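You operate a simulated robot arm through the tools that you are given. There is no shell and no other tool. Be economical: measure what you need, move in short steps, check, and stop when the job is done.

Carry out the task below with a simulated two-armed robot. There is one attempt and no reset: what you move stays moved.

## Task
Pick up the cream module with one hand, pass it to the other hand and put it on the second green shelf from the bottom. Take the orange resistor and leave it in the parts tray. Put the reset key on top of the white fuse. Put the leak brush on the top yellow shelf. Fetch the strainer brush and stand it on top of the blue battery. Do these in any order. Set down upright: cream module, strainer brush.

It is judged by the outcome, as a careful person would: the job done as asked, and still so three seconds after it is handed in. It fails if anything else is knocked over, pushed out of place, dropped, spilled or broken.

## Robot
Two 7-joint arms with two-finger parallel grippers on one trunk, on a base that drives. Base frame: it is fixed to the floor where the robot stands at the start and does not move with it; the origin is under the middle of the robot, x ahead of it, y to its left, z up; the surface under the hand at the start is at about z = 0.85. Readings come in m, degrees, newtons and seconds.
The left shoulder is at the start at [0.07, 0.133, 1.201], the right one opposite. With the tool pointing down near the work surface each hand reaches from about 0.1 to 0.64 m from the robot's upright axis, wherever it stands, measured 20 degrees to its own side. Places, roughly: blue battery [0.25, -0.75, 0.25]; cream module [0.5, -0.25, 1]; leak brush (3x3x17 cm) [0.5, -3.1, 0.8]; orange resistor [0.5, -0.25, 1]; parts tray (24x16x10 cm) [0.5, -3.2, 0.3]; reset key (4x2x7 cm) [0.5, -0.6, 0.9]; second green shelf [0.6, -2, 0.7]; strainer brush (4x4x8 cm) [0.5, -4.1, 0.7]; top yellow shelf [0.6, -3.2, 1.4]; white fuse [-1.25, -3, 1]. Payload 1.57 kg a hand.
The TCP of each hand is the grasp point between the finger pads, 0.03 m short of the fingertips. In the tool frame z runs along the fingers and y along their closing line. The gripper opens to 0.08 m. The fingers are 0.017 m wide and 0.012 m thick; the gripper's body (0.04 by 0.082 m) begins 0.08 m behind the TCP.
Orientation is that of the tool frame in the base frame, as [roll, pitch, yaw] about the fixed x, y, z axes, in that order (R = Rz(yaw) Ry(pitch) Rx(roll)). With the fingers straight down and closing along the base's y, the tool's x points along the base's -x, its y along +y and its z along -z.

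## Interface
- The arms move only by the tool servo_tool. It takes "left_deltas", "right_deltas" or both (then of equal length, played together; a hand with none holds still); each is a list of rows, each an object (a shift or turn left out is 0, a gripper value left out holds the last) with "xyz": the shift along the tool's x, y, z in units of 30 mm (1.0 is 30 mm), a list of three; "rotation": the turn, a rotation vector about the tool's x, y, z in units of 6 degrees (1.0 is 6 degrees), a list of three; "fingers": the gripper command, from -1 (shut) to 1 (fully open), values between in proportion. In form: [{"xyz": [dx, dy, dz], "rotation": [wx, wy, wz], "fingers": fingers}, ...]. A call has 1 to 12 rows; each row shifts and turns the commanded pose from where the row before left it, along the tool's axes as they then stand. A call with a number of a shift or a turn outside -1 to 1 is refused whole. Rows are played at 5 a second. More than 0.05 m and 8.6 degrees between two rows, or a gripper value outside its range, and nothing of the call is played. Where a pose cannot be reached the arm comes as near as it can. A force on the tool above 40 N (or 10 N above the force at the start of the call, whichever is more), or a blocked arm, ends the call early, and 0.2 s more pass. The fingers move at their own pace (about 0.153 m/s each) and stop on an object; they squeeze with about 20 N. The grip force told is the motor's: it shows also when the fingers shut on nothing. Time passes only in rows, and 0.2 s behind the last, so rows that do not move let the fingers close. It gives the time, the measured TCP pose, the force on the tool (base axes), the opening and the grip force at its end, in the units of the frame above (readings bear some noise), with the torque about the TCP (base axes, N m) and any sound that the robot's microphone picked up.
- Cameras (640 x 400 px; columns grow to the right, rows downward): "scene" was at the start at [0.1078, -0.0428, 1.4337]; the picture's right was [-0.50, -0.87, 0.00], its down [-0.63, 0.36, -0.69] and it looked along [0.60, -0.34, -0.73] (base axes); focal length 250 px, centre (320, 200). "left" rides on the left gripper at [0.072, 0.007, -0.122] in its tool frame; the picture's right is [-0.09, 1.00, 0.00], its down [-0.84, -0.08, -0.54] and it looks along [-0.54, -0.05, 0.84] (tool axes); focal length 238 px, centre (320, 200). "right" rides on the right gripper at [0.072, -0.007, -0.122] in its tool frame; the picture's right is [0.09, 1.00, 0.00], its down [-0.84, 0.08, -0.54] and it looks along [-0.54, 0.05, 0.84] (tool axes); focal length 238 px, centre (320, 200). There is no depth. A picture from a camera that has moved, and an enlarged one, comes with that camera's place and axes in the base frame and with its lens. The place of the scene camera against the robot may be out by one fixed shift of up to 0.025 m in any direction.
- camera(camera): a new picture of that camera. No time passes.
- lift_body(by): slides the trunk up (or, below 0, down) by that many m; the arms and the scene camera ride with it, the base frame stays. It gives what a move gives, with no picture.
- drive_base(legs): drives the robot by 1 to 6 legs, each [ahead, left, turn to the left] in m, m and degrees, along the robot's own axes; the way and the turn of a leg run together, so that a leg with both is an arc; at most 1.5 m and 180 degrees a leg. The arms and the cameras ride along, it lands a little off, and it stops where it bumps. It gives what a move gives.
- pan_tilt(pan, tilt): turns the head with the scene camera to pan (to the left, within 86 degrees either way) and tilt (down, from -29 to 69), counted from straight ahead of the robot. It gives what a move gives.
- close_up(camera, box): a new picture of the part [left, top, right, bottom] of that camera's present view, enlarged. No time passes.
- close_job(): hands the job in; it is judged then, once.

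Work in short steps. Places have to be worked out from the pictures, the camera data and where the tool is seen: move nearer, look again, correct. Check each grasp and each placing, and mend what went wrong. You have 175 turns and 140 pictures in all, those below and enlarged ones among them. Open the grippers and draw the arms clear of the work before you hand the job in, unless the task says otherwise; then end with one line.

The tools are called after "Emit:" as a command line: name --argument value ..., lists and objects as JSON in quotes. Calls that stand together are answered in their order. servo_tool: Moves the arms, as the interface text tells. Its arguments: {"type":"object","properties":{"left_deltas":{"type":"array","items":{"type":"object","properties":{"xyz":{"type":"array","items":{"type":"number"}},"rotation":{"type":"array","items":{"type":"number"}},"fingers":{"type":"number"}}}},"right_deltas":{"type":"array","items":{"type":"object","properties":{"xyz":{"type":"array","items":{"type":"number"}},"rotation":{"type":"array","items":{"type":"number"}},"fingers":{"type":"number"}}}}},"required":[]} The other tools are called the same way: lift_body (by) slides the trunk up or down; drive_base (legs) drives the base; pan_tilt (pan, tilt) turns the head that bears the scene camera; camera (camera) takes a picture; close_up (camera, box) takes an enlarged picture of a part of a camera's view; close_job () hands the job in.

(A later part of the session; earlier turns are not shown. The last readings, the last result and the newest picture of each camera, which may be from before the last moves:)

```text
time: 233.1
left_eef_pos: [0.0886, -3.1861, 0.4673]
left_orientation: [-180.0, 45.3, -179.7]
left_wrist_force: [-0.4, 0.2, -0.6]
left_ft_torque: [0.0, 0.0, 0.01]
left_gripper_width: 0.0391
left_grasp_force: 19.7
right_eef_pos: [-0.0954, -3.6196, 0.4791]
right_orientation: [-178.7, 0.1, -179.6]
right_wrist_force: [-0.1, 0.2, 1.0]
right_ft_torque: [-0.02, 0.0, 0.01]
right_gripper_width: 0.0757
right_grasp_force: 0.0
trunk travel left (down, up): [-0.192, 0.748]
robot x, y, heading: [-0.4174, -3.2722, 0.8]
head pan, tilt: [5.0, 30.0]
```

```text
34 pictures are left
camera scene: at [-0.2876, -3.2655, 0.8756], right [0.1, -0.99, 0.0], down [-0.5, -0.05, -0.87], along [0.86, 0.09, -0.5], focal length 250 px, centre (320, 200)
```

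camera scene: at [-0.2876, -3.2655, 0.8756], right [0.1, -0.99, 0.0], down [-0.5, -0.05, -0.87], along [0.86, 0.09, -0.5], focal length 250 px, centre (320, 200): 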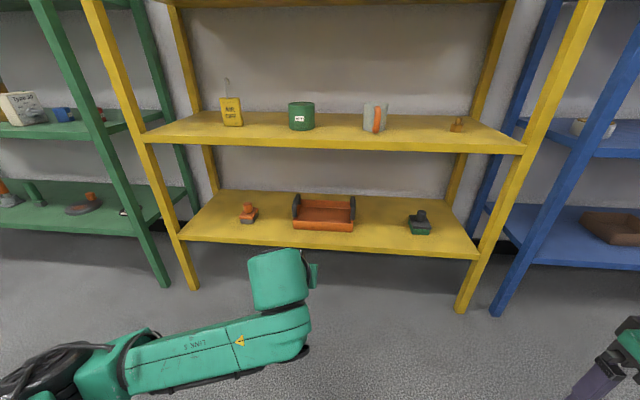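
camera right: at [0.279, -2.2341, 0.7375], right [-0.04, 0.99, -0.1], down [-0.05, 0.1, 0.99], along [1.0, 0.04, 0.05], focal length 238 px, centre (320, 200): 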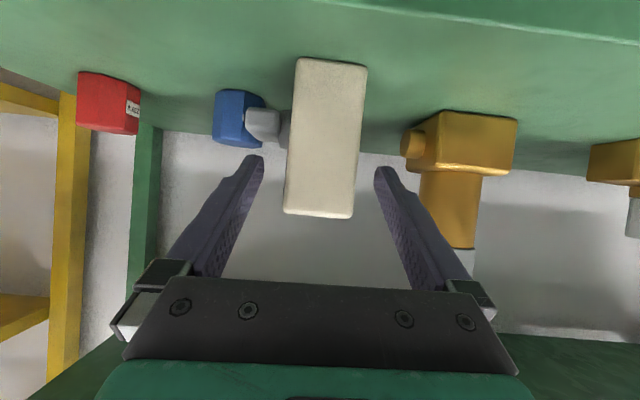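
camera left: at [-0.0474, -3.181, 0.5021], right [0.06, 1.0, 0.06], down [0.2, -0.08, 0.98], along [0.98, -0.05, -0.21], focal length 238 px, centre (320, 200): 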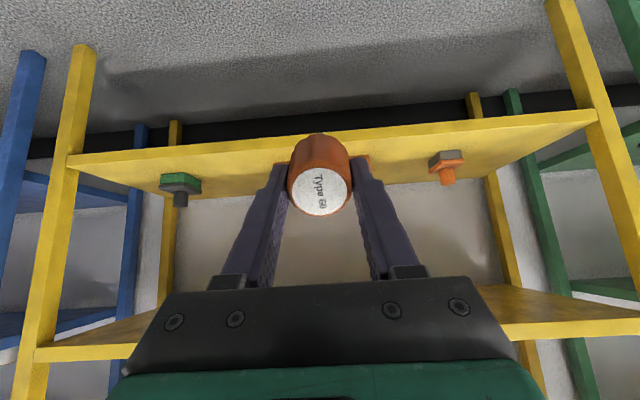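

Tray centre is about (0.52,-3.20), floor ≈0.315, rim ≈0.365. I lower slightly, extend the left arm 9 cm and drive toward it.

Emit:
lift_body --by -0.032

Emit:
servo_tool --left_deltas '[{"xyz": [-0.66, 0, 0.66]}, {"xyz": [-0.66, 0, 0.66]}, {"xyz": [-0.66, 0, 0.66]}, {"xyz": [-0.33, 0, 0.33]}]'

Emit:
drive_base --legs '[[0.17, -0.01, 0]]'

Emit:
camera --camera "left"

Emit:
camera --camera "scene"

```text
time: 233.9
left_eef_pos: [0.0891, -3.1867, 0.4351]
left_orientation: [-180.0, 45.3, -179.7]
left_wrist_force: [-0.3, -0.1, -1.5]
left_ft_torque: [0.03, -0.02, 0.0]
left_gripper_width: 0.0392
left_grasp_force: 20.0
right_eef_pos: [-0.0947, -3.6204, 0.4475]
right_orientation: [-178.7, 0.2, -179.5]
right_wrist_force: [-0.3, -0.6, -0.6]
right_ft_torque: [0.02, 0.02, -0.02]
right_gripper_width: 0.0761
right_grasp_force: 0.1
trunk travel left (down, up): [-0.16, 0.78]
robot x, y, heading: [-0.4139, -3.2712, 0.9]
head pan, tilt: [5.0, 30.0]
```

```text
time: 234.9
left_eef_pos: [0.1871, -3.1878, 0.4351]
left_orientation: [-180.0, 45.2, -179.7]
left_wrist_force: [-0.2, 0.7, -0.8]
left_ft_torque: [0.05, 0.03, -0.02]
left_gripper_width: 0.0392
left_grasp_force: 20.3
right_eef_pos: [-0.0955, -3.6199, 0.4461]
right_orientation: [-178.7, 0.2, -179.5]
right_wrist_force: [0.1, 0.4, 0.2]
right_ft_torque: [-0.03, 0.03, -0.01]
right_gripper_width: 0.0759
right_grasp_force: 0.1
trunk travel left (down, up): [-0.16, 0.78]
robot x, y, heading: [-0.4167, -3.2734, 1.3]
head pan, tilt: [5.0, 30.0]
```

```text
time: 236.3
left_eef_pos: [0.3586, -3.1949, 0.4348]
left_orientation: [-179.9, 45.2, -179.6]
left_wrist_force: [-0.5, -0.6, -0.7]
left_ft_torque: [-0.03, 0.01, 0.0]
left_gripper_width: 0.0391
left_grasp_force: 19.9
right_eef_pos: [0.0754, -3.6283, 0.4468]
right_orientation: [-178.7, 0.3, -179.6]
right_wrist_force: [0.2, -0.8, -0.2]
right_ft_torque: [0.0, 0.03, 0.0]
right_gripper_width: 0.0759
right_grasp_force: 0.1
trunk travel left (down, up): [-0.16, 0.78]
robot x, y, heading: [-0.2426, -3.2778, 0.7]
head pan, tilt: [5.0, 30.0]
```

```text
33 pictures are left
camera left: at [0.2217, -3.1893, 0.4699], right [0.06, 1.0, 0.07], down [0.2, -0.08, 0.98], along [0.98, -0.05, -0.21], focal length 238 px, centre (320, 200)
```

left: 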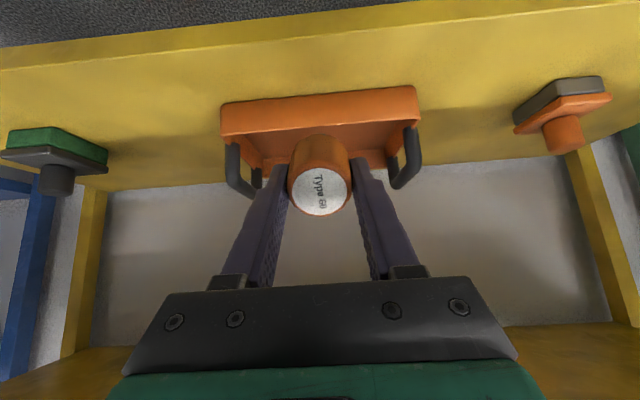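

```text
32 pictures are left
camera scene: at [-0.1163, -3.2729, 0.8436], right [0.1, -0.99, 0.0], down [-0.5, -0.05, -0.87], along [0.86, 0.09, -0.5], focal length 250 px, centre (320, 200)
```

scene: 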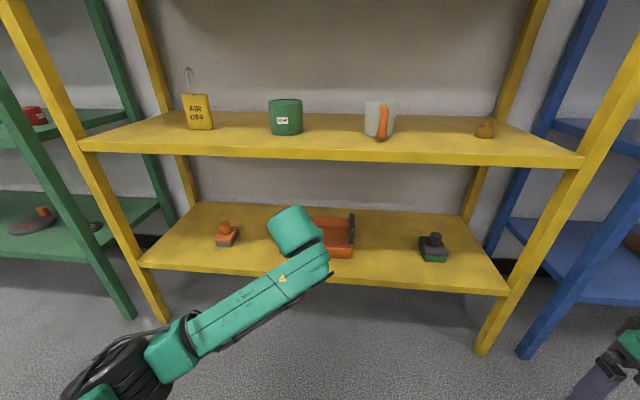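

Tray front wall x≈0.445, y −3.30…−3.09, rim ≈0.346. I move 0.147 m forward over it, then lower.

Emit:
drive_base --legs '[[0.147, 0, 0]]'

Emit:
servo_tool --left_deltas '[{"xyz": [0.4, 0, 0.4]}, {"xyz": [0.4, 0, 0.4]}, {"xyz": [0.3, 0, 0.3]}]'

Emit:
camera --camera "left"

```text
time: 237.7
left_eef_pos: [0.502, -3.1957, 0.4341]
left_orientation: [-180.0, 45.2, 180.0]
left_wrist_force: [-0.3, 0.5, -1.4]
left_ft_torque: [-0.01, -0.02, 0.0]
left_gripper_width: 0.0392
left_grasp_force: 20.3
right_eef_pos: [0.2169, -3.6282, 0.4473]
right_orientation: [-178.7, 0.3, -179.8]
right_wrist_force: [-0.3, 0.5, -0.1]
right_ft_torque: [0.01, 0.02, -0.01]
right_gripper_width: 0.0761
right_grasp_force: 0.1
trunk travel left (down, up): [-0.16, 0.78]
robot x, y, heading: [-0.1015, -3.2817, 0.5]
head pan, tilt: [5.0, 30.0]
```

```text
time: 238.5
left_eef_pos: [0.5023, -3.1963, 0.3905]
left_orientation: [-179.9, 45.3, -179.9]
left_wrist_force: [0.0, -0.3, -0.5]
left_ft_torque: [0.01, -0.02, -0.01]
left_gripper_width: 0.0388
left_grasp_force: 19.6
right_eef_pos: [0.2173, -3.6284, 0.4468]
right_orientation: [-178.7, 0.1, -179.8]
right_wrist_force: [0.3, 0.0, 0.5]
right_ft_torque: [-0.03, 0.01, -0.03]
right_gripper_width: 0.0757
right_grasp_force: 0.0
trunk travel left (down, up): [-0.16, 0.78]
robot x, y, heading: [-0.1011, -3.2769, 0.7]
head pan, tilt: [5.0, 30.0]
```

```text
31 pictures are left
camera left: at [0.3661, -3.1907, 0.4242], right [0.07, 1.0, 0.06], down [0.2, -0.08, 0.98], along [0.98, -0.05, -0.21], focal length 238 px, centre (320, 200)
```

left: 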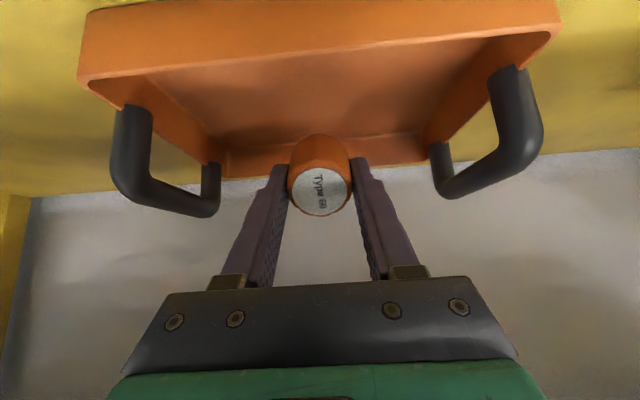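

Centred over the tray. I lower further in small steps to contact.

Emit:
servo_tool --left_deltas '[{"xyz": [0.14, 0, 0.14]}, {"xyz": [0.14, 0, 0.14]}, {"xyz": [0.094, 0, 0.094]}, {"xyz": [0.094, 0, 0.094]}, {"xyz": [0.07, 0, 0.07]}]'

Emit:
camera --camera "left"

```text
time: 239.7
left_eef_pos: [0.5028, -3.1961, 0.3659]
left_orientation: [-179.9, 45.3, 180.0]
left_wrist_force: [0.0, 0.2, -0.3]
left_ft_torque: [0.01, -0.02, 0.02]
left_gripper_width: 0.0389
left_grasp_force: 19.9
right_eef_pos: [0.2178, -3.6269, 0.4465]
right_orientation: [-178.7, 0.2, -179.9]
right_wrist_force: [0.7, 0.0, -0.1]
right_ft_torque: [0.0, -0.01, 0.03]
right_gripper_width: 0.0761
right_grasp_force: 0.1
trunk travel left (down, up): [-0.16, 0.78]
robot x, y, heading: [-0.1012, -3.2766, 0.6]
head pan, tilt: [5.0, 30.0]
```

```text
30 pictures are left
camera left: at [0.3664, -3.1905, 0.4007], right [0.07, 1.0, 0.06], down [0.2, -0.08, 0.98], along [0.98, -0.05, -0.21], focal length 238 px, centre (320, 200)
```

left: 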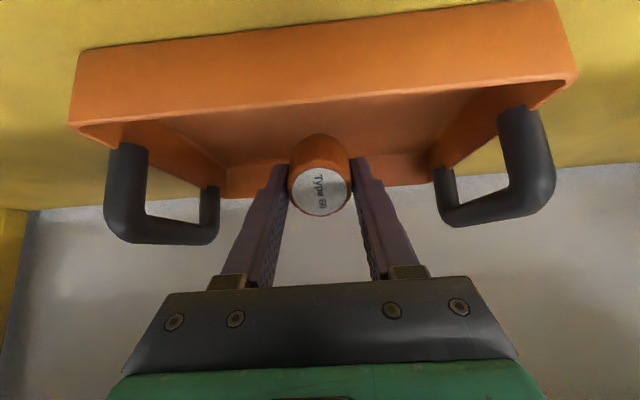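

Emit:
servo_tool --left_deltas '[{"xyz": [0.094, 0, 0.094]}, {"xyz": [0.094, 0, 0.094]}, {"xyz": [0.094, 0, 0.094]}]'

```text
time: 240.5
left_eef_pos: [0.5031, -3.1956, 0.3555]
left_orientation: [-179.9, 45.6, -179.9]
left_wrist_force: [-1.6, -0.1, 9.2]
left_ft_torque: [-0.09, -0.21, -0.05]
left_gripper_width: 0.0391
left_grasp_force: 20.2
right_eef_pos: [0.2164, -3.6282, 0.4466]
right_orientation: [-178.8, 0.3, -179.8]
right_wrist_force: [-0.3, -0.1, 0.6]
right_ft_torque: [-0.02, 0.02, 0.01]
right_gripper_width: 0.0762
right_grasp_force: 0.0
trunk travel left (down, up): [-0.16, 0.78]
robot x, y, heading: [-0.1017, -3.279, 0.6]
head pan, tilt: [5.0, 30.0]
```

The resistor touches the tray floor. I open and withdraw back-and-up.

Emit:
servo_tool --left_deltas '[{"fingers": -0.02}, {"fingers": 0.05}, {"fingers": 0.2}, {"fingers": 0.6}, {"fingers": 0.8}, {}]'

Emit:
camera --camera "left"

```text
time: 241.9
left_eef_pos: [0.5028, -3.1972, 0.3538]
left_orientation: [-179.9, 45.3, 180.0]
left_wrist_force: [0.2, 1.0, 0.2]
left_ft_torque: [0.0, -0.01, 0.03]
left_gripper_width: 0.0722
left_grasp_force: 0.2
right_eef_pos: [0.2173, -3.6278, 0.4462]
right_orientation: [-178.6, 0.2, -179.8]
right_wrist_force: [0.7, 0.5, 0.7]
right_ft_torque: [0.0, -0.04, -0.01]
right_gripper_width: 0.0759
right_grasp_force: 0.0
trunk travel left (down, up): [-0.16, 0.78]
robot x, y, heading: [-0.1024, -3.2751, 0.6]
head pan, tilt: [5.0, 30.0]
```

```text
29 pictures are left
camera left: at [0.3661, -3.1891, 0.3886], right [0.07, 1.0, 0.07], down [0.2, -0.08, 0.98], along [0.98, -0.05, -0.21], focal length 238 px, centre (320, 200)
```

left: 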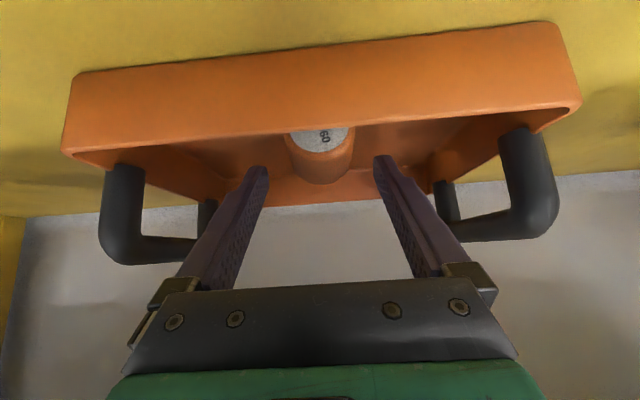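

The resistor lies in the tray. I withdraw the left hand and back off, then return to the bench for the reset key.

Emit:
servo_tool --left_deltas '[{"xyz": [0, 0, -0.8]}, {"xyz": [0, 0, -1]}, {"xyz": [0, 0, -1]}, {"xyz": [0, 0, -1]}]'

Emit:
drive_base --legs '[[-0.45, 0, 0]]'

Emit:
camera --camera "scene"

Emit:
servo_tool --left_deltas '[{"xyz": [0.5, 0, -0.5], "rotation": [0, 0.94, 0]}, {"xyz": [0.5, 0, -0.45], "rotation": [0, 0.94, 0]}, {"xyz": [0.5, 0, -0.4], "rotation": [0, 0.94, 0]}, {"xyz": [0.5, 0, -0.35], "rotation": [0, 0.94, 0]}, {"xyz": [0.5, 0, -0.3], "rotation": [0, 0.94, 0]}, {"xyz": [0.5, 0, -0.2], "rotation": [0, 0.94, 0]}, {"xyz": [0.5, 0, -0.15], "rotation": [0, 0.94, 0]}, {"xyz": [0.5, 0, -0.1], "rotation": [0, 0.94, 0]}, {"xyz": [0.2, 0.9, 0]}, {"xyz": [0.2, 0.9, 0]}, {"xyz": [0, 0.9, 0]}, {"xyz": [0, 0.9, 0]}]'

Emit:
lift_body --by 0.4

Emit:
lift_body --by 0.27

Emit:
drive_base --legs '[[0, 1.2, 0], [0, 1.2, 0], [0, 0.55, 0]]'

```text
time: 242.9
left_eef_pos: [0.4245, -3.1975, 0.4339]
left_orientation: [179.9, 45.2, -180.0]
left_wrist_force: [0.9, -0.2, 0.0]
left_ft_torque: [-0.03, -0.01, -0.02]
left_gripper_width: 0.0721
left_grasp_force: 0.1
right_eef_pos: [0.2185, -3.6285, 0.4465]
right_orientation: [-178.7, 0.2, -179.8]
right_wrist_force: [0.0, -0.1, 0.5]
right_ft_torque: [-0.01, 0.0, -0.03]
right_gripper_width: 0.0758
right_grasp_force: 0.1
trunk travel left (down, up): [-0.16, 0.78]
robot x, y, heading: [-0.0994, -3.2751, 0.7]
head pan, tilt: [5.0, 30.0]
```

```text
time: 245.6
left_eef_pos: [-0.0104, -3.201, 0.4335]
left_orientation: [-180.0, 45.3, -180.0]
left_wrist_force: [0.7, 0.4, -0.9]
left_ft_torque: [-0.01, 0.01, -0.01]
left_gripper_width: 0.0719
left_grasp_force: 0.0
right_eef_pos: [-0.2182, -3.631, 0.4464]
right_orientation: [-178.6, 0.1, -179.7]
right_wrist_force: [0.1, 0.2, -1.2]
right_ft_torque: [-0.02, -0.01, -0.02]
right_gripper_width: 0.0762
right_grasp_force: 0.1
trunk travel left (down, up): [-0.16, 0.78]
robot x, y, heading: [-0.5393, -3.2831, 0.8]
head pan, tilt: [5.0, 30.0]
```

```text
28 pictures are left
camera scene: at [-0.4092, -3.2764, 0.8437], right [0.1, -1.0, 0.0], down [-0.5, -0.05, -0.87], along [0.86, 0.09, -0.5], focal length 250 px, centre (320, 200)
```

scene: 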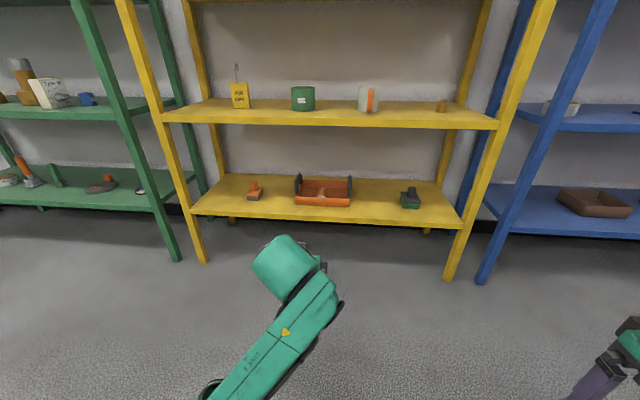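

```text
time: 246.4
left_eef_pos: [-0.0528, -3.1341, 0.4142]
left_orientation: [168.5, 29.2, 179.7]
left_wrist_force: [-0.2, 0.0, -0.4]
left_ft_torque: [0.0, 0.02, -0.02]
left_gripper_width: 0.0723
left_grasp_force: 0.0
left hand out of reach, approached as far as the arm can: row 3, 4
right_eef_pos: [-0.2182, -3.6307, 0.4465]
right_orientation: [-178.7, 0.1, -179.7]
right_wrist_force: [-1.0, 0.3, 0.1]
right_ft_torque: [0.01, -0.01, 0.0]
right_gripper_width: 0.076
right_grasp_force: 0.2
trunk travel left (down, up): [-0.16, 0.78]
robot x, y, heading: [-0.5401, -3.2818, 0.8]
head pan, tilt: [5.0, 30.0]
stopped in row 4 (left hand): the arm was blocked; the commanded pose is now the measured one
```

```text
time: 250.2
left_eef_pos: [-0.0534, -3.1354, 0.8136]
left_orientation: [168.6, 29.2, 179.7]
left_wrist_force: [0.1, 0.6, 0.1]
left_ft_torque: [-0.03, 0.02, 0.04]
left_gripper_width: 0.0718
left_grasp_force: 0.2
right_eef_pos: [-0.2172, -3.6306, 0.8468]
right_orientation: [-178.7, 0.2, -179.7]
right_wrist_force: [0.5, -0.5, 0.6]
right_ft_torque: [0.01, 0.0, 0.0]
right_gripper_width: 0.0761
right_grasp_force: 0.2
trunk travel left (down, up): [-0.56, 0.38]
robot x, y, heading: [-0.5374, -3.2836, 0.6]
head pan, tilt: [5.0, 30.0]
```

```text
time: 253.0
left_eef_pos: [-0.0529, -3.1334, 1.0823]
left_orientation: [168.5, 29.0, 179.7]
left_wrist_force: [0.3, 0.0, 0.0]
left_ft_torque: [-0.01, 0.0, -0.02]
left_gripper_width: 0.0721
left_grasp_force: 0.0
right_eef_pos: [-0.2178, -3.6321, 1.1166]
right_orientation: [-178.6, 0.2, -179.7]
right_wrist_force: [0.7, 0.6, -0.6]
right_ft_torque: [0.02, 0.02, 0.0]
right_gripper_width: 0.0761
right_grasp_force: 0.1
trunk travel left (down, up): [-0.83, 0.11]
robot x, y, heading: [-0.5385, -3.2799, 0.8]
head pan, tilt: [5.0, 30.0]
```

```text
time: 267.6
left_eef_pos: [-0.0384, -0.1781, 1.083]
left_orientation: [168.5, 29.1, 177.7]
left_wrist_force: [-0.1, 0.3, 0.3]
left_ft_torque: [-0.01, 0.02, 0.01]
left_gripper_width: 0.0722
left_grasp_force: 0.1
right_eef_pos: [-0.2227, -0.6688, 1.1163]
right_orientation: [-178.8, 0.2, 178.2]
right_wrist_force: [-0.1, -0.5, -0.5]
right_ft_torque: [0.02, 0.04, -0.03]
right_gripper_width: 0.0761
right_grasp_force: 0.0
trunk travel left (down, up): [-0.83, 0.11]
robot x, y, heading: [-0.5287, -0.3082, -1.2]
head pan, tilt: [5.0, 30.0]
```

Left arm folded partway (joint limit), which is fine. I extend the right hand and drive to the bench by the reset key.

Emit:
servo_tool --right_deltas '[{"xyz": [-0.9, 0, 0]}, {"xyz": [-0.9, 0, 0]}, {"xyz": [-0.9, 0, 0]}, {"xyz": [-0.9, 0, 0], "fingers": 1}, {"xyz": [-0.9, 0, 0]}]'

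Emit:
drive_base --legs '[[0.0, 0.075, 1.2], [0.5, 0, 0]]'

Emit:
camera --camera "right"

```text
time: 268.8
left_eef_pos: [-0.0383, -0.1762, 1.0813]
left_orientation: [168.6, 29.1, 177.8]
left_wrist_force: [-0.9, -0.3, -0.8]
left_ft_torque: [0.01, 0.03, 0.01]
left_gripper_width: 0.0721
left_grasp_force: 0.0
right_eef_pos: [-0.0832, -0.6719, 1.117]
right_orientation: [-178.6, 0.0, 178.4]
right_wrist_force: [-0.2, -0.3, 0.1]
right_ft_torque: [0.01, 0.03, 0.0]
right_gripper_width: 0.08
right_grasp_force: 0.0
trunk travel left (down, up): [-0.83, 0.11]
robot x, y, heading: [-0.5309, -0.3089, -1.3]
head pan, tilt: [5.0, 30.0]
```

```text
time: 272.4
left_eef_pos: [0.4508, -0.0911, 1.0829]
left_orientation: [168.4, 29.2, 178.8]
left_wrist_force: [0.3, 0.8, -0.4]
left_ft_torque: [0.01, -0.01, -0.03]
left_gripper_width: 0.0717
left_grasp_force: 0.0
right_eef_pos: [0.4135, -0.5896, 1.1186]
right_orientation: [-178.6, 0.3, 179.5]
right_wrist_force: [0.7, 0.0, 0.6]
right_ft_torque: [0.01, 0.01, -0.01]
right_gripper_width: 0.0799
right_grasp_force: 0.2
trunk travel left (down, up): [-0.83, 0.11]
robot x, y, heading: [-0.035, -0.2343, -0.1]
head pan, tilt: [5.0, 30.0]
```

```text
27 pictures are left
camera right: at [0.3414, -0.5928, 1.2399], right [-0.08, 1.0, -0.02], down [0.84, 0.08, 0.54], along [0.54, 0.03, -0.84], focal length 238 px, centre (320, 200)
```

right: 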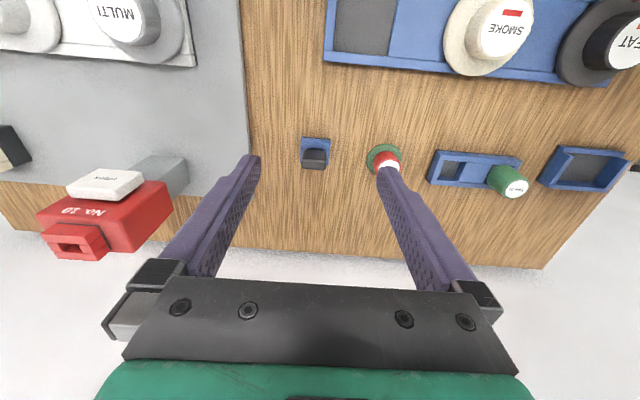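

Emit:
close_up --camera "right" --box '[280, 120, 360, 180]'

```text
6.67 times, centred on (320, 150) of right
camera zoom: at [0.3414, -0.5928, 1.2399], right [-0.08, 1.0, -0.02], down [0.84, 0.08, 0.54], along [0.54, 0.03, -0.84], focal length 1589 px, centre (320, 533)
```

zoom: 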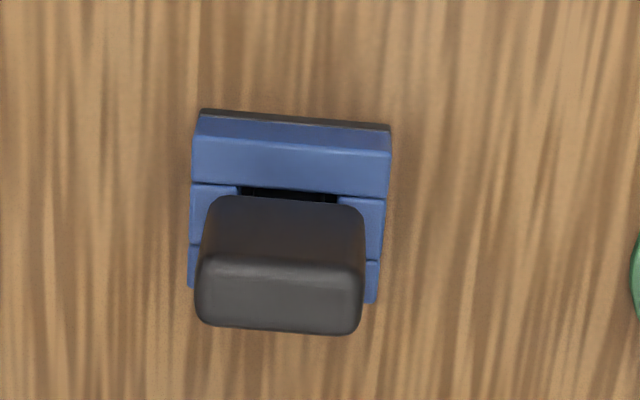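

The key's black head is 3.6 cm wide along y, at about (0.49,-0.596), top z≈0.912. I move above it and recheck.

Emit:
servo_tool --right_deltas '[{"xyz": [-0.5, -0.04, 0.95]}, {"xyz": [-0.5, -0.04, 0.95]}, {"xyz": [-0.5, -0.04, 0.95]}, {"xyz": [-0.5, -0.04, 0.95]}, {"xyz": [-0.5, -0.04, 0.95]}]'

Emit:
camera --camera "right"

```text
time: 273.6
left_eef_pos: [0.4521, -0.092, 1.0811]
left_orientation: [168.4, 29.1, 178.8]
left_wrist_force: [0.0, -0.3, -0.3]
left_ft_torque: [0.01, -0.02, -0.01]
left_gripper_width: 0.0723
left_grasp_force: 0.0
right_eef_pos: [0.4922, -0.5971, 0.9738]
right_orientation: [-178.7, 0.0, 179.5]
right_wrist_force: [0.0, -0.4, -0.4]
right_ft_torque: [0.01, 0.02, 0.0]
right_gripper_width: 0.0801
right_grasp_force: 0.1
trunk travel left (down, up): [-0.83, 0.11]
robot x, y, heading: [-0.0361, -0.2333, -0.1]
head pan, tilt: [5.0, 30.0]
```

```text
25 pictures are left
camera right: at [0.4206, -0.6005, 1.0958], right [-0.08, 1.0, -0.02], down [0.84, 0.08, 0.54], along [0.54, 0.03, -0.84], focal length 238 px, centre (320, 200)
```

right: 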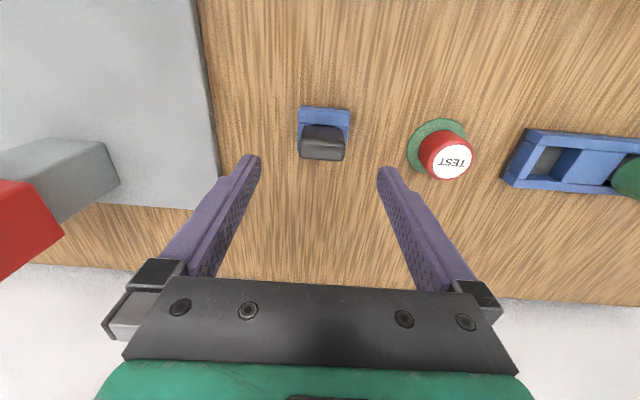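

Centred. I descend to z≈0.904 and close.

Emit:
servo_tool --right_deltas '[{"xyz": [-0.05, 0.03, 0.75]}, {"xyz": [0, 0, 0.75]}, {"xyz": [0, 0, 0.8]}, {"fingers": 0}, {"fingers": -1}, {"fingers": -1}, {"fingers": -1}]'

Emit:
camera --camera "right"

```text
time: 275.2
left_eef_pos: [0.4499, -0.0908, 1.0825]
left_orientation: [168.5, 29.1, 178.8]
left_wrist_force: [0.2, -0.5, -0.3]
left_ft_torque: [-0.03, -0.01, -0.01]
left_gripper_width: 0.0723
left_grasp_force: 0.0
right_eef_pos: [0.4706, -0.5945, 0.9227]
right_orientation: [-178.8, 0.3, 179.3]
right_wrist_force: [0.2, 0.0, 0.3]
right_ft_torque: [-0.01, 0.02, -0.02]
right_gripper_width: 0.0001
right_grasp_force: 19.9
right hand out of reach, approached as far as the arm can: row 2, 3
trunk travel left (down, up): [-0.83, 0.11]
robot x, y, heading: [-0.0389, -0.233, -0.3]
head pan, tilt: [5.0, 30.0]
```

```text
24 pictures are left
camera right: at [0.3988, -0.5984, 1.0455], right [-0.08, 1.0, -0.02], down [0.84, 0.08, 0.54], along [0.54, 0.03, -0.84], focal length 238 px, centre (320, 200)
```

right: 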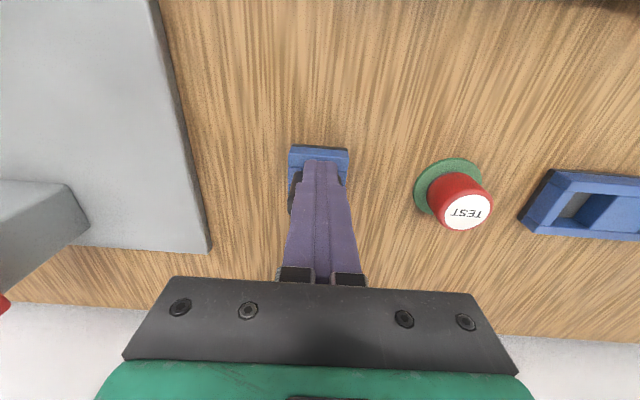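

Reach limit — the fingers closed on air just in front of the key, which still stands. I rise, open, and bring the base 6 cm nearer.

Emit:
servo_tool --right_deltas '[{"xyz": [0.1, 0, -0.9]}, {"xyz": [0, 0, -0.9]}, {"xyz": [0, 0, 0], "fingers": 1}, {}]'

Emit:
drive_base --legs '[[0.055, 0, 0]]'

Emit:
camera --camera "right"

```text
time: 276.2
left_eef_pos: [0.4508, -0.0917, 1.0831]
left_orientation: [168.5, 29.1, 178.8]
left_wrist_force: [-0.1, -0.4, 0.1]
left_ft_torque: [-0.01, -0.02, -0.02]
left_gripper_width: 0.0721
left_grasp_force: 0.1
right_eef_pos: [0.4669, -0.5928, 0.9777]
right_orientation: [-178.7, 0.2, 179.4]
right_wrist_force: [-0.3, -0.5, -0.3]
right_ft_torque: [-0.02, -0.03, -0.01]
right_gripper_width: 0.08
right_grasp_force: 0.0
trunk travel left (down, up): [-0.83, 0.11]
robot x, y, heading: [-0.0353, -0.2355, -0.0]
head pan, tilt: [5.0, 30.0]
```

```text
time: 277.1
left_eef_pos: [0.4989, -0.0914, 1.0848]
left_orientation: [168.5, 29.5, 178.9]
left_wrist_force: [-0.9, -0.5, -0.1]
left_ft_torque: [0.02, -0.05, -0.02]
left_gripper_width: 0.0721
left_grasp_force: 0.1
right_eef_pos: [0.5165, -0.5932, 0.9787]
right_orientation: [-178.8, 0.5, 179.5]
right_wrist_force: [-1.3, 0.0, 1.3]
right_ft_torque: [0.01, -0.02, -0.02]
right_gripper_width: 0.08
right_grasp_force: 0.0
trunk travel left (down, up): [-0.83, 0.11]
robot x, y, heading: [0.0159, -0.2313, -0.2]
head pan, tilt: [5.0, 30.0]
```

```text
23 pictures are left
camera right: at [0.4446, -0.5964, 1.1008], right [-0.08, 1.0, -0.02], down [0.83, 0.08, 0.55], along [0.55, 0.03, -0.84], focal length 238 px, centre (320, 200)
```

right: 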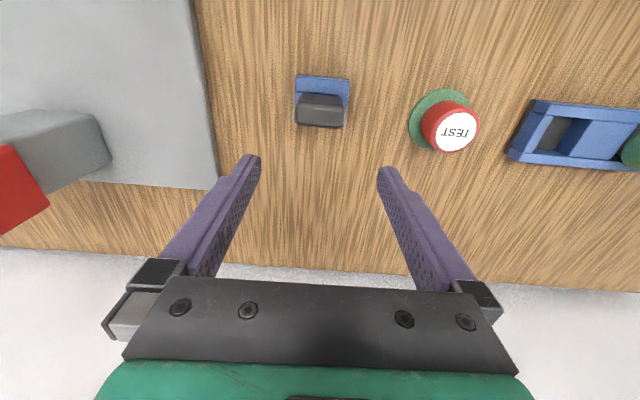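

Emit:
servo_tool --right_deltas '[{"xyz": [0.77, -0.08, 0]}, {}]'

Emit:
servo_tool --right_deltas '[{"xyz": [0, 0, 0.8]}, {"xyz": [0, 0, 0.8]}, {"xyz": [0, 0, 0.8]}, {}]'

Emit:
camera --camera "right"

```text
time: 277.7
left_eef_pos: [0.5025, -0.0901, 1.0843]
left_orientation: [168.5, 29.3, 178.9]
left_wrist_force: [-0.2, -0.5, 0.3]
left_ft_torque: [-0.01, 0.0, 0.01]
left_gripper_width: 0.072
left_grasp_force: 0.0
right_eef_pos: [0.4972, -0.5957, 0.9779]
right_orientation: [-178.7, 0.4, 179.6]
right_wrist_force: [0.4, 0.5, 0.2]
right_ft_torque: [-0.02, 0.0, 0.04]
right_gripper_width: 0.08
right_grasp_force: 0.1
trunk travel left (down, up): [-0.83, 0.11]
robot x, y, heading: [0.0174, -0.2343, -0.2]
head pan, tilt: [5.0, 30.0]
```

```text
time: 278.7
left_eef_pos: [0.5044, -0.0917, 1.0842]
left_orientation: [168.4, 29.2, 178.8]
left_wrist_force: [-0.4, 0.6, -0.5]
left_ft_torque: [0.01, 0.0, -0.01]
left_gripper_width: 0.072
left_grasp_force: 0.1
right_eef_pos: [0.4994, -0.5962, 0.905]
right_orientation: [-178.8, 0.2, 179.5]
right_wrist_force: [1.0, 0.1, -0.4]
right_ft_torque: [0.02, -0.03, 0.03]
right_gripper_width: 0.0798
right_grasp_force: 0.1
trunk travel left (down, up): [-0.83, 0.11]
robot x, y, heading: [0.0176, -0.2345, -0.0]
head pan, tilt: [5.0, 30.0]
```

```text
22 pictures are left
camera right: at [0.4279, -0.5988, 1.0268], right [-0.08, 1.0, -0.02], down [0.84, 0.08, 0.54], along [0.54, 0.03, -0.84], focal length 238 px, centre (320, 200)
```

right: 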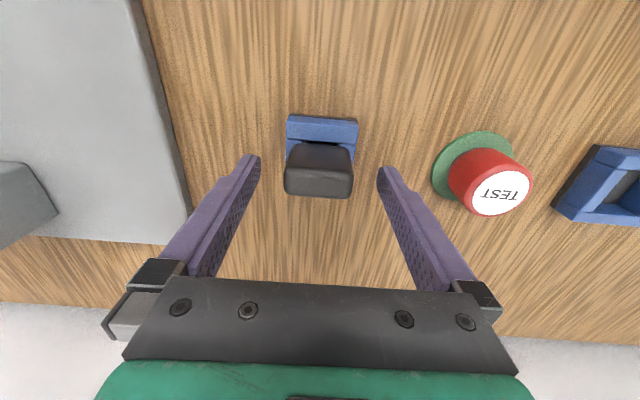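

The key's centre is about 7 mm nearer; I adjust and close.

Emit:
servo_tool --right_deltas '[{"xyz": [0.25, 0, 0]}, {"fingers": 0.2}, {"fingers": -1}, {"fingers": -1}, {"fingers": -1}]'

Emit:
servo_tool --right_deltas '[{"xyz": [0, 0, -0.6]}, {"xyz": [0, 0, -0.9]}, {"xyz": [0, 0, -0.9]}, {"xyz": [0, 0, -0.9]}, {"xyz": [0, 0, -0.9]}, {"xyz": [0, 0, -0.9]}]'

Emit:
camera --camera "right"

```text
time: 279.9
left_eef_pos: [0.5034, -0.0922, 1.0837]
left_orientation: [168.4, 29.2, 178.8]
left_wrist_force: [-0.5, 0.2, -0.2]
left_ft_torque: [0.01, -0.03, -0.01]
left_gripper_width: 0.0721
left_grasp_force: 0.0
right_eef_pos: [0.4917, -0.5952, 0.905]
right_orientation: [-178.7, 0.2, 179.5]
right_wrist_force: [0.6, -0.2, -0.6]
right_ft_torque: [0.01, 0.0, 0.03]
right_gripper_width: 0.0372
right_grasp_force: 20.1
trunk travel left (down, up): [-0.83, 0.11]
robot x, y, heading: [0.0193, -0.2356, -0.2]
head pan, tilt: [5.0, 30.0]
```

```text
time: 281.3
left_eef_pos: [0.5037, -0.0901, 1.0848]
left_orientation: [168.4, 29.3, 178.9]
left_wrist_force: [-0.2, -1.3, -0.3]
left_ft_torque: [0.03, 0.02, 0.03]
left_gripper_width: 0.072
left_grasp_force: 0.0
right_eef_pos: [0.4896, -0.5931, 1.0561]
right_orientation: [-178.7, 0.3, 179.5]
right_wrist_force: [0.5, -0.1, -0.3]
right_ft_torque: [0.04, 0.01, -0.02]
right_gripper_width: 0.0374
right_grasp_force: 19.8
trunk travel left (down, up): [-0.83, 0.11]
robot x, y, heading: [0.0187, -0.2276, -0.0]
head pan, tilt: [5.0, 30.0]
```

```text
21 pictures are left
camera right: at [0.4186, -0.5965, 1.1792], right [-0.08, 1.0, -0.02], down [0.84, 0.08, 0.54], along [0.54, 0.03, -0.84], focal length 238 px, centre (320, 200)
```

right: 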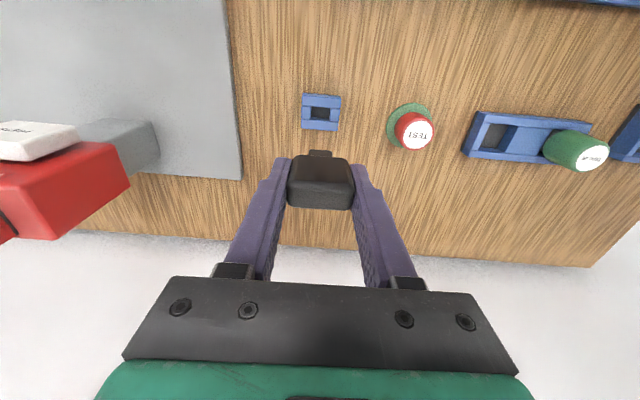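

The key is held (3.7 cm head, narrower blade below). I back off and drive to the table with the white fuse, turning to face it.

Emit:
drive_base --legs '[[-0.55, 0, 0], [0, -1.3, 0], [0, -1.2, 0], [0, -0.4, 0], [0, 0, 179]]'

Emit:
pan_tilt --pan -15 --tilt 30

Emit:
camera --camera "scene"

```text
time: 305.8
left_eef_pos: [-1.0124, -3.292, 1.0827]
left_orientation: [168.4, 29.2, -0.9]
left_wrist_force: [0.8, 0.4, 0.7]
left_ft_torque: [0.0, 0.01, -0.02]
left_gripper_width: 0.0718
left_grasp_force: 0.1
right_eef_pos: [-1.0023, -2.7903, 1.056]
right_orientation: [-178.8, 0.2, -0.3]
right_wrist_force: [0.1, -0.4, -0.7]
right_ft_torque: [0.02, 0.03, -0.03]
right_gripper_width: 0.0371
right_grasp_force: 19.9
trunk travel left (down, up): [-0.83, 0.11]
robot x, y, heading: [-0.5282, -3.1493, -180.0]
head pan, tilt: [5.0, 30.0]
```

```text
time: 306.7
left_eef_pos: [-1.0121, -3.2926, 1.0825]
left_orientation: [168.4, 29.2, -0.9]
left_wrist_force: [0.3, 0.6, 0.2]
left_ft_torque: [0.01, -0.01, 0.0]
left_gripper_width: 0.0719
left_grasp_force: 0.1
right_eef_pos: [-1.0007, -2.7906, 1.0565]
right_orientation: [-178.7, 0.2, -0.3]
right_wrist_force: [-0.2, -0.2, -1.0]
right_ft_torque: [0.0, 0.02, 0.03]
right_gripper_width: 0.0372
right_grasp_force: 19.9
trunk travel left (down, up): [-0.83, 0.11]
robot x, y, heading: [-0.527, -3.1476, -179.7]
head pan, tilt: [-15.0, 30.0]
```

```text
20 pictures are left
camera scene: at [-0.6765, -3.1289, 1.5137], right [0.26, 0.97, 0.0], down [0.48, -0.13, -0.87], along [-0.84, 0.22, -0.5], focal length 250 px, centre (320, 200)
```

scene: 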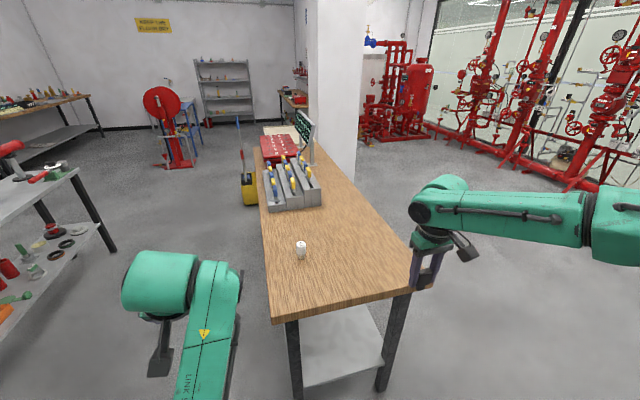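

The white fuse stands near (-1.40,-3.01) on the table. I zoom in.

Emit:
close_up --camera "scene" --box '[276, 225, 336, 270]'

```text
8.89 times, centred on (306, 248) of scene
camera zoom: at [-0.6765, -3.1289, 1.5137], right [0.26, 0.97, 0.0], down [0.48, -0.13, -0.87], along [-0.84, 0.22, -0.5], focal length 2218 px, centre (444, -222)
```

zoom: 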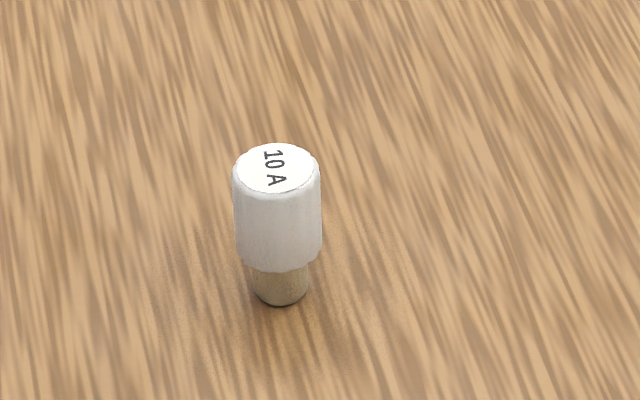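

The fuse is a 3.8 cm disc-topped cylinder on a narrower foot, so the key must be laid flat, centred. I tilt the right hand 75° forward so the key becomes nearly horizontal.

Emit:
servo_tool --right_deltas '[{"rotation": [0, -1, 0]}, {"rotation": [0, -1, 0]}, {"rotation": [0, -1, 0]}, {"rotation": [0, -1, 0]}, {"rotation": [0, -1, 0]}, {"rotation": [0, -1, 0]}, {"rotation": [0, -1, 0]}, {"rotation": [0, -1, 0]}, {"rotation": [0, -1, 0]}, {"rotation": [0, -1, 0]}, {"rotation": [0, -1, 0]}, {"rotation": [0, -1, 0]}]'

Emit:
servo_tool --right_deltas '[{"rotation": [0, -0.5, 0]}, {"xyz": [0.7, 0, 0.19]}, {"xyz": [0.7, 0, 0.19]}, {"xyz": [0.7, 0, 0.19]}]'

Emit:
drive_base --legs '[[0.15, 0.2, 0]]'

Emit:
camera --camera "right"

```text
time: 309.3
left_eef_pos: [-1.0133, -3.2922, 1.0833]
left_orientation: [168.5, 29.2, -0.9]
left_wrist_force: [0.1, -0.7, -1.1]
left_ft_torque: [0.06, -0.01, 0.04]
left_gripper_width: 0.0721
left_grasp_force: 0.1
right_eef_pos: [-1.0024, -2.7905, 1.0575]
right_orientation: [-175.6, 72.2, 3.9]
right_wrist_force: [-0.1, 0.4, 1.1]
right_ft_torque: [-0.02, -0.01, 0.01]
right_gripper_width: 0.0373
right_grasp_force: 19.8
trunk travel left (down, up): [-0.83, 0.11]
robot x, y, heading: [-0.5294, -3.1499, -179.9]
head pan, tilt: [-15.0, 30.0]
```

```text
time: 310.3
left_eef_pos: [-1.012, -3.2923, 1.0833]
left_orientation: [168.3, 29.3, -1.0]
left_wrist_force: [0.7, -0.6, 0.2]
left_ft_torque: [0.03, -0.03, 0.02]
left_gripper_width: 0.0716
left_grasp_force: 0.0
right_eef_pos: [-1.0028, -2.79, 0.9907]
right_orientation: [-174.7, 75.2, 4.8]
right_wrist_force: [0.0, -0.4, -0.2]
right_ft_torque: [0.01, 0.0, -0.01]
right_gripper_width: 0.0371
right_grasp_force: 19.6
trunk travel left (down, up): [-0.83, 0.11]
robot x, y, heading: [-0.5262, -3.147, -180.0]
head pan, tilt: [-15.0, 30.0]
```

```text
time: 312.0
left_eef_pos: [-1.1567, -3.4847, 1.0828]
left_orientation: [168.5, 29.2, -1.1]
left_wrist_force: [-0.6, -0.6, 0.0]
left_ft_torque: [0.0, 0.01, 0.04]
left_gripper_width: 0.0719
left_grasp_force: 0.0
right_eef_pos: [-1.1469, -2.9809, 0.9902]
right_orientation: [-175.3, 75.1, 4.5]
right_wrist_force: [-0.9, -0.1, -0.5]
right_ft_torque: [-0.01, 0.0, -0.01]
right_gripper_width: 0.0373
right_grasp_force: 20.3
trunk travel left (down, up): [-0.83, 0.11]
robot x, y, heading: [-0.6693, -3.34, -180.0]
head pan, tilt: [-15.0, 30.0]
```

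```text
18 pictures are left
camera right: at [-1.0097, -2.975, 0.9529], right [0.02, -0.99, -0.11], down [0.31, -0.1, 0.95], along [-0.95, -0.05, 0.31], focal length 238 px, centre (320, 200)
```

right: 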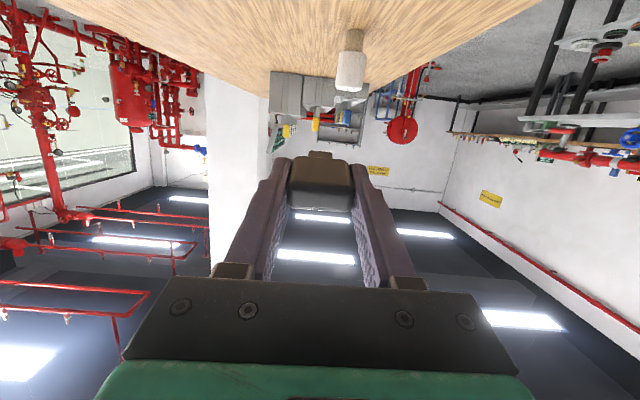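

Fuse seen at about (-1.35…-1.40,-3.01), top ≈0.906. I approach 10 cm and shift 3 cm left for a second fix.

Emit:
drive_base --legs '[[0.1, 0.03, 0]]'

Emit:
close_up --camera "right" --box '[260, 0, 400, 90]'

```text
time: 313.2
left_eef_pos: [-1.2559, -3.5144, 1.0841]
left_orientation: [168.5, 29.4, -1.2]
left_wrist_force: [0.2, -1.4, -0.2]
left_ft_torque: [0.02, 0.0, 0.01]
left_gripper_width: 0.0721
left_grasp_force: 0.1
right_eef_pos: [-1.2445, -3.0107, 0.9912]
right_orientation: [-174.9, 75.2, 4.5]
right_wrist_force: [-0.7, -0.3, -0.4]
right_ft_torque: [0.0, 0.0, -0.01]
right_gripper_width: 0.0372
right_grasp_force: 20.3
trunk travel left (down, up): [-0.83, 0.11]
robot x, y, heading: [-0.7712, -3.376, -180.1]
head pan, tilt: [-15.0, 30.0]
```

```text
4.44 times, centred on (330, 45) of right
camera zoom: at [-1.1075, -3.0048, 0.9533], right [0.02, -0.99, -0.11], down [0.31, -0.1, 0.95], along [-0.95, -0.05, 0.31], focal length 1059 px, centre (276, 889)
```

zoom: 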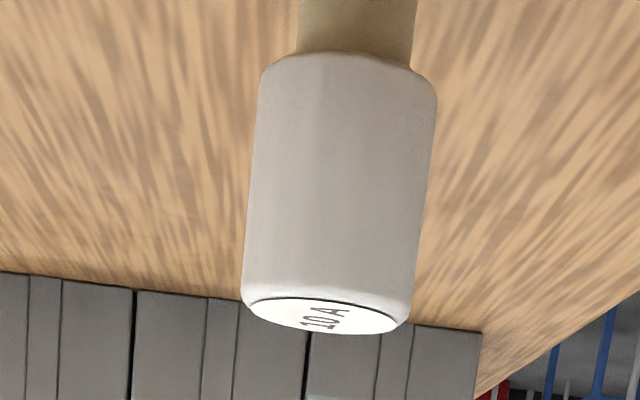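

Two views give the fuse top at about (-1.38,-3.015,0.90). I advance over it with a few cm of height margin.

Emit:
drive_base --legs '[[0.1, 0.005, 0]]'

Emit:
lift_body --by -0.035

Emit:
camera --camera "right"

Emit:
pan_tilt --pan -32 --tilt 38

Emit:
camera --camera "scene"

```text
time: 314.4
left_eef_pos: [-1.355, -3.5199, 1.0836]
left_orientation: [168.4, 29.2, -0.9]
left_wrist_force: [-0.3, 0.1, 0.0]
left_ft_torque: [-0.03, -0.04, -0.01]
left_gripper_width: 0.0718
left_grasp_force: 0.0
right_eef_pos: [-1.3453, -3.0173, 0.9923]
right_orientation: [-174.9, 75.2, 4.6]
right_wrist_force: [0.2, -0.4, -0.9]
right_ft_torque: [0.02, 0.01, -0.01]
right_gripper_width: 0.0372
right_grasp_force: 20.1
trunk travel left (down, up): [-0.83, 0.11]
robot x, y, heading: [-0.8751, -3.376, -180.0]
head pan, tilt: [-15.0, 30.0]
```

```text
time: 315.1
left_eef_pos: [-1.3563, -3.5203, 1.0481]
left_orientation: [168.4, 29.3, -0.9]
left_wrist_force: [0.1, 0.7, -0.7]
left_ft_torque: [0.03, -0.02, 0.01]
left_gripper_width: 0.0719
left_grasp_force: 0.1
right_eef_pos: [-1.3473, -3.0179, 0.9555]
right_orientation: [-174.9, 74.9, 4.7]
right_wrist_force: [0.7, -0.4, -0.8]
right_ft_torque: [-0.02, -0.02, -0.01]
right_gripper_width: 0.0373
right_grasp_force: 20.6
trunk travel left (down, up): [-0.795, 0.145]
robot x, y, heading: [-0.8711, -3.3826, -179.7]
head pan, tilt: [-15.0, 30.0]
```

```text
16 pictures are left
camera right: at [-1.2099, -3.0112, 0.9178], right [0.02, -0.99, -0.11], down [0.31, -0.1, 0.95], along [-0.95, -0.05, 0.3], focal length 238 px, centre (320, 200)
```

right: 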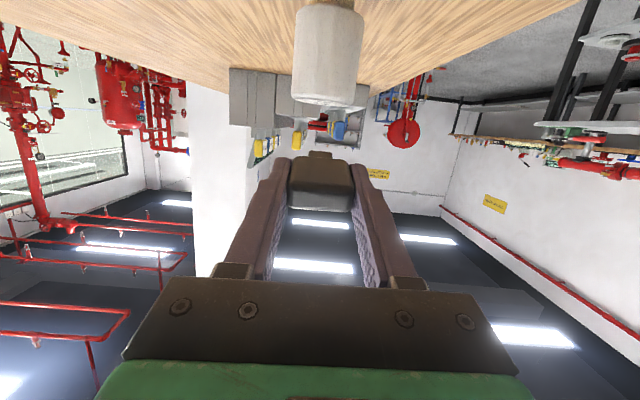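

```text
time: 315.9
left_eef_pos: [-1.3559, -3.5207, 1.0479]
left_orientation: [168.4, 29.1, -0.8]
left_wrist_force: [-0.1, 0.7, -0.2]
left_ft_torque: [-0.02, 0.02, -0.03]
left_gripper_width: 0.0722
left_grasp_force: 0.1
right_eef_pos: [-1.347, -3.0167, 0.9566]
right_orientation: [-174.9, 75.1, 4.6]
right_wrist_force: [0.7, -0.2, -0.5]
right_ft_torque: [0.0, 0.01, -0.03]
right_gripper_width: 0.0371
right_grasp_force: 19.8
trunk travel left (down, up): [-0.795, 0.145]
robot x, y, heading: [-0.867, -3.3792, -179.8]
head pan, tilt: [-32.0, 38.0]
```

```text
15 pictures are left
camera scene: at [-1.0057, -3.3344, 1.4664], right [0.53, 0.85, 0.0], down [0.52, -0.32, -0.79], along [-0.67, 0.42, -0.62], focal length 250 px, centre (320, 200)
```

scene: 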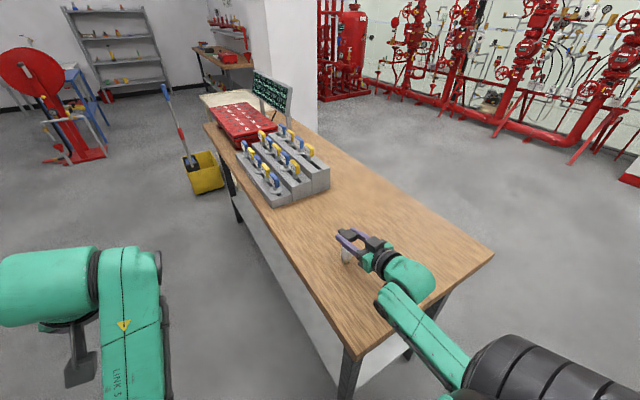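

I zoom on key and fuse in both views for the relative alignment.

Emit:
close_up --camera "scene" --box '[320, 220, 400, 280]'

Emit:
close_up --camera "right" --box '[250, 60, 410, 220]'

```text
6.67 times, centred on (360, 250) of scene
camera zoom: at [-1.0057, -3.3344, 1.4664], right [0.53, 0.85, 0.0], down [0.52, -0.32, -0.79], along [-0.67, 0.42, -0.62], focal length 1664 px, centre (53, -133)
```

zoom: 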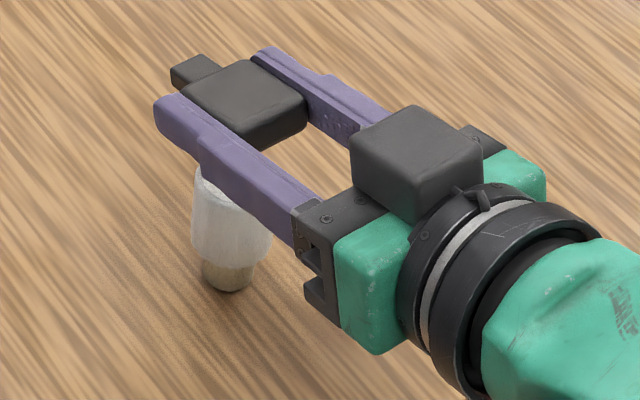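

```text
2.50 times, centred on (330, 140) of right
camera zoom: at [-1.2094, -3.0112, 0.918], right [0.02, -0.99, -0.11], down [0.31, -0.1, 0.95], along [-0.95, -0.05, 0.3], focal length 596 px, centre (295, 350)
```

zoom: 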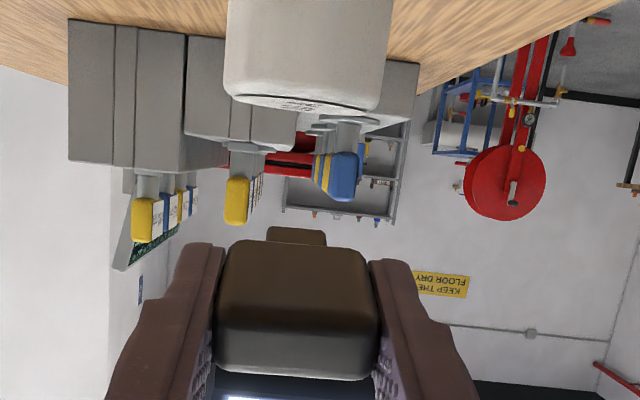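

Cross-calibrating the scene view with the known key position puts the fuse at about (-1.356,-3.016), top ≈0.905. I draw back 7 mm and lower most of the way.

Emit:
servo_tool --right_deltas '[{"xyz": [0.06, -0.06, -0.225]}, {"xyz": [0.35, 0, 0.094]}, {"xyz": [0.35, 0, 0.094]}, {}]'

Emit:
close_up --camera "scene" --box '[320, 220, 400, 280]'

Emit:
close_up --camera "right" --box '[250, 60, 410, 220]'

```text
time: 316.9
left_eef_pos: [-1.3555, -3.5207, 1.0489]
left_orientation: [168.4, 29.1, -0.9]
left_wrist_force: [0.3, -0.8, -0.8]
left_ft_torque: [0.01, 0.01, 0.0]
left_gripper_width: 0.0719
left_grasp_force: 0.0
right_eef_pos: [-1.3398, -3.0157, 0.9339]
right_orientation: [-175.1, 75.1, 4.6]
right_wrist_force: [-0.3, 0.1, -0.7]
right_ft_torque: [-0.02, 0.0, 0.0]
right_gripper_width: 0.0372
right_grasp_force: 20.7
trunk travel left (down, up): [-0.795, 0.145]
robot x, y, heading: [-0.8689, -3.3776, -179.9]
head pan, tilt: [-32.0, 38.0]
```

```text
6.67 times, centred on (360, 250) of scene
camera zoom: at [-1.0056, -3.3343, 1.4663], right [0.53, 0.85, 0.0], down [0.52, -0.32, -0.79], along [-0.67, 0.42, -0.62], focal length 1664 px, centre (53, -133)
```

zoom: 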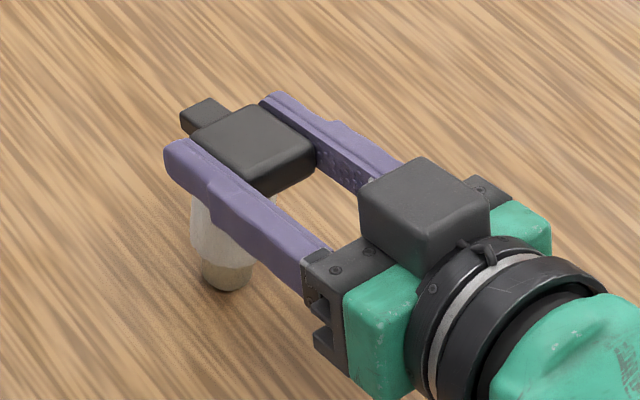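

```text
2.50 times, centred on (330, 140) of right
camera zoom: at [-1.2024, -3.0095, 0.896], right [0.02, -0.99, -0.11], down [0.31, -0.1, 0.95], along [-0.95, -0.05, 0.31], focal length 596 px, centre (295, 350)
```

zoom: 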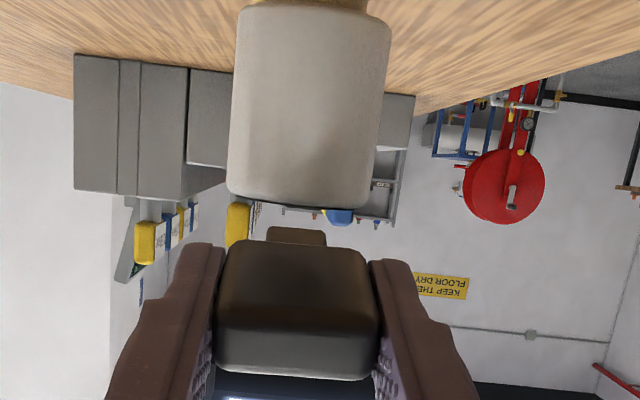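

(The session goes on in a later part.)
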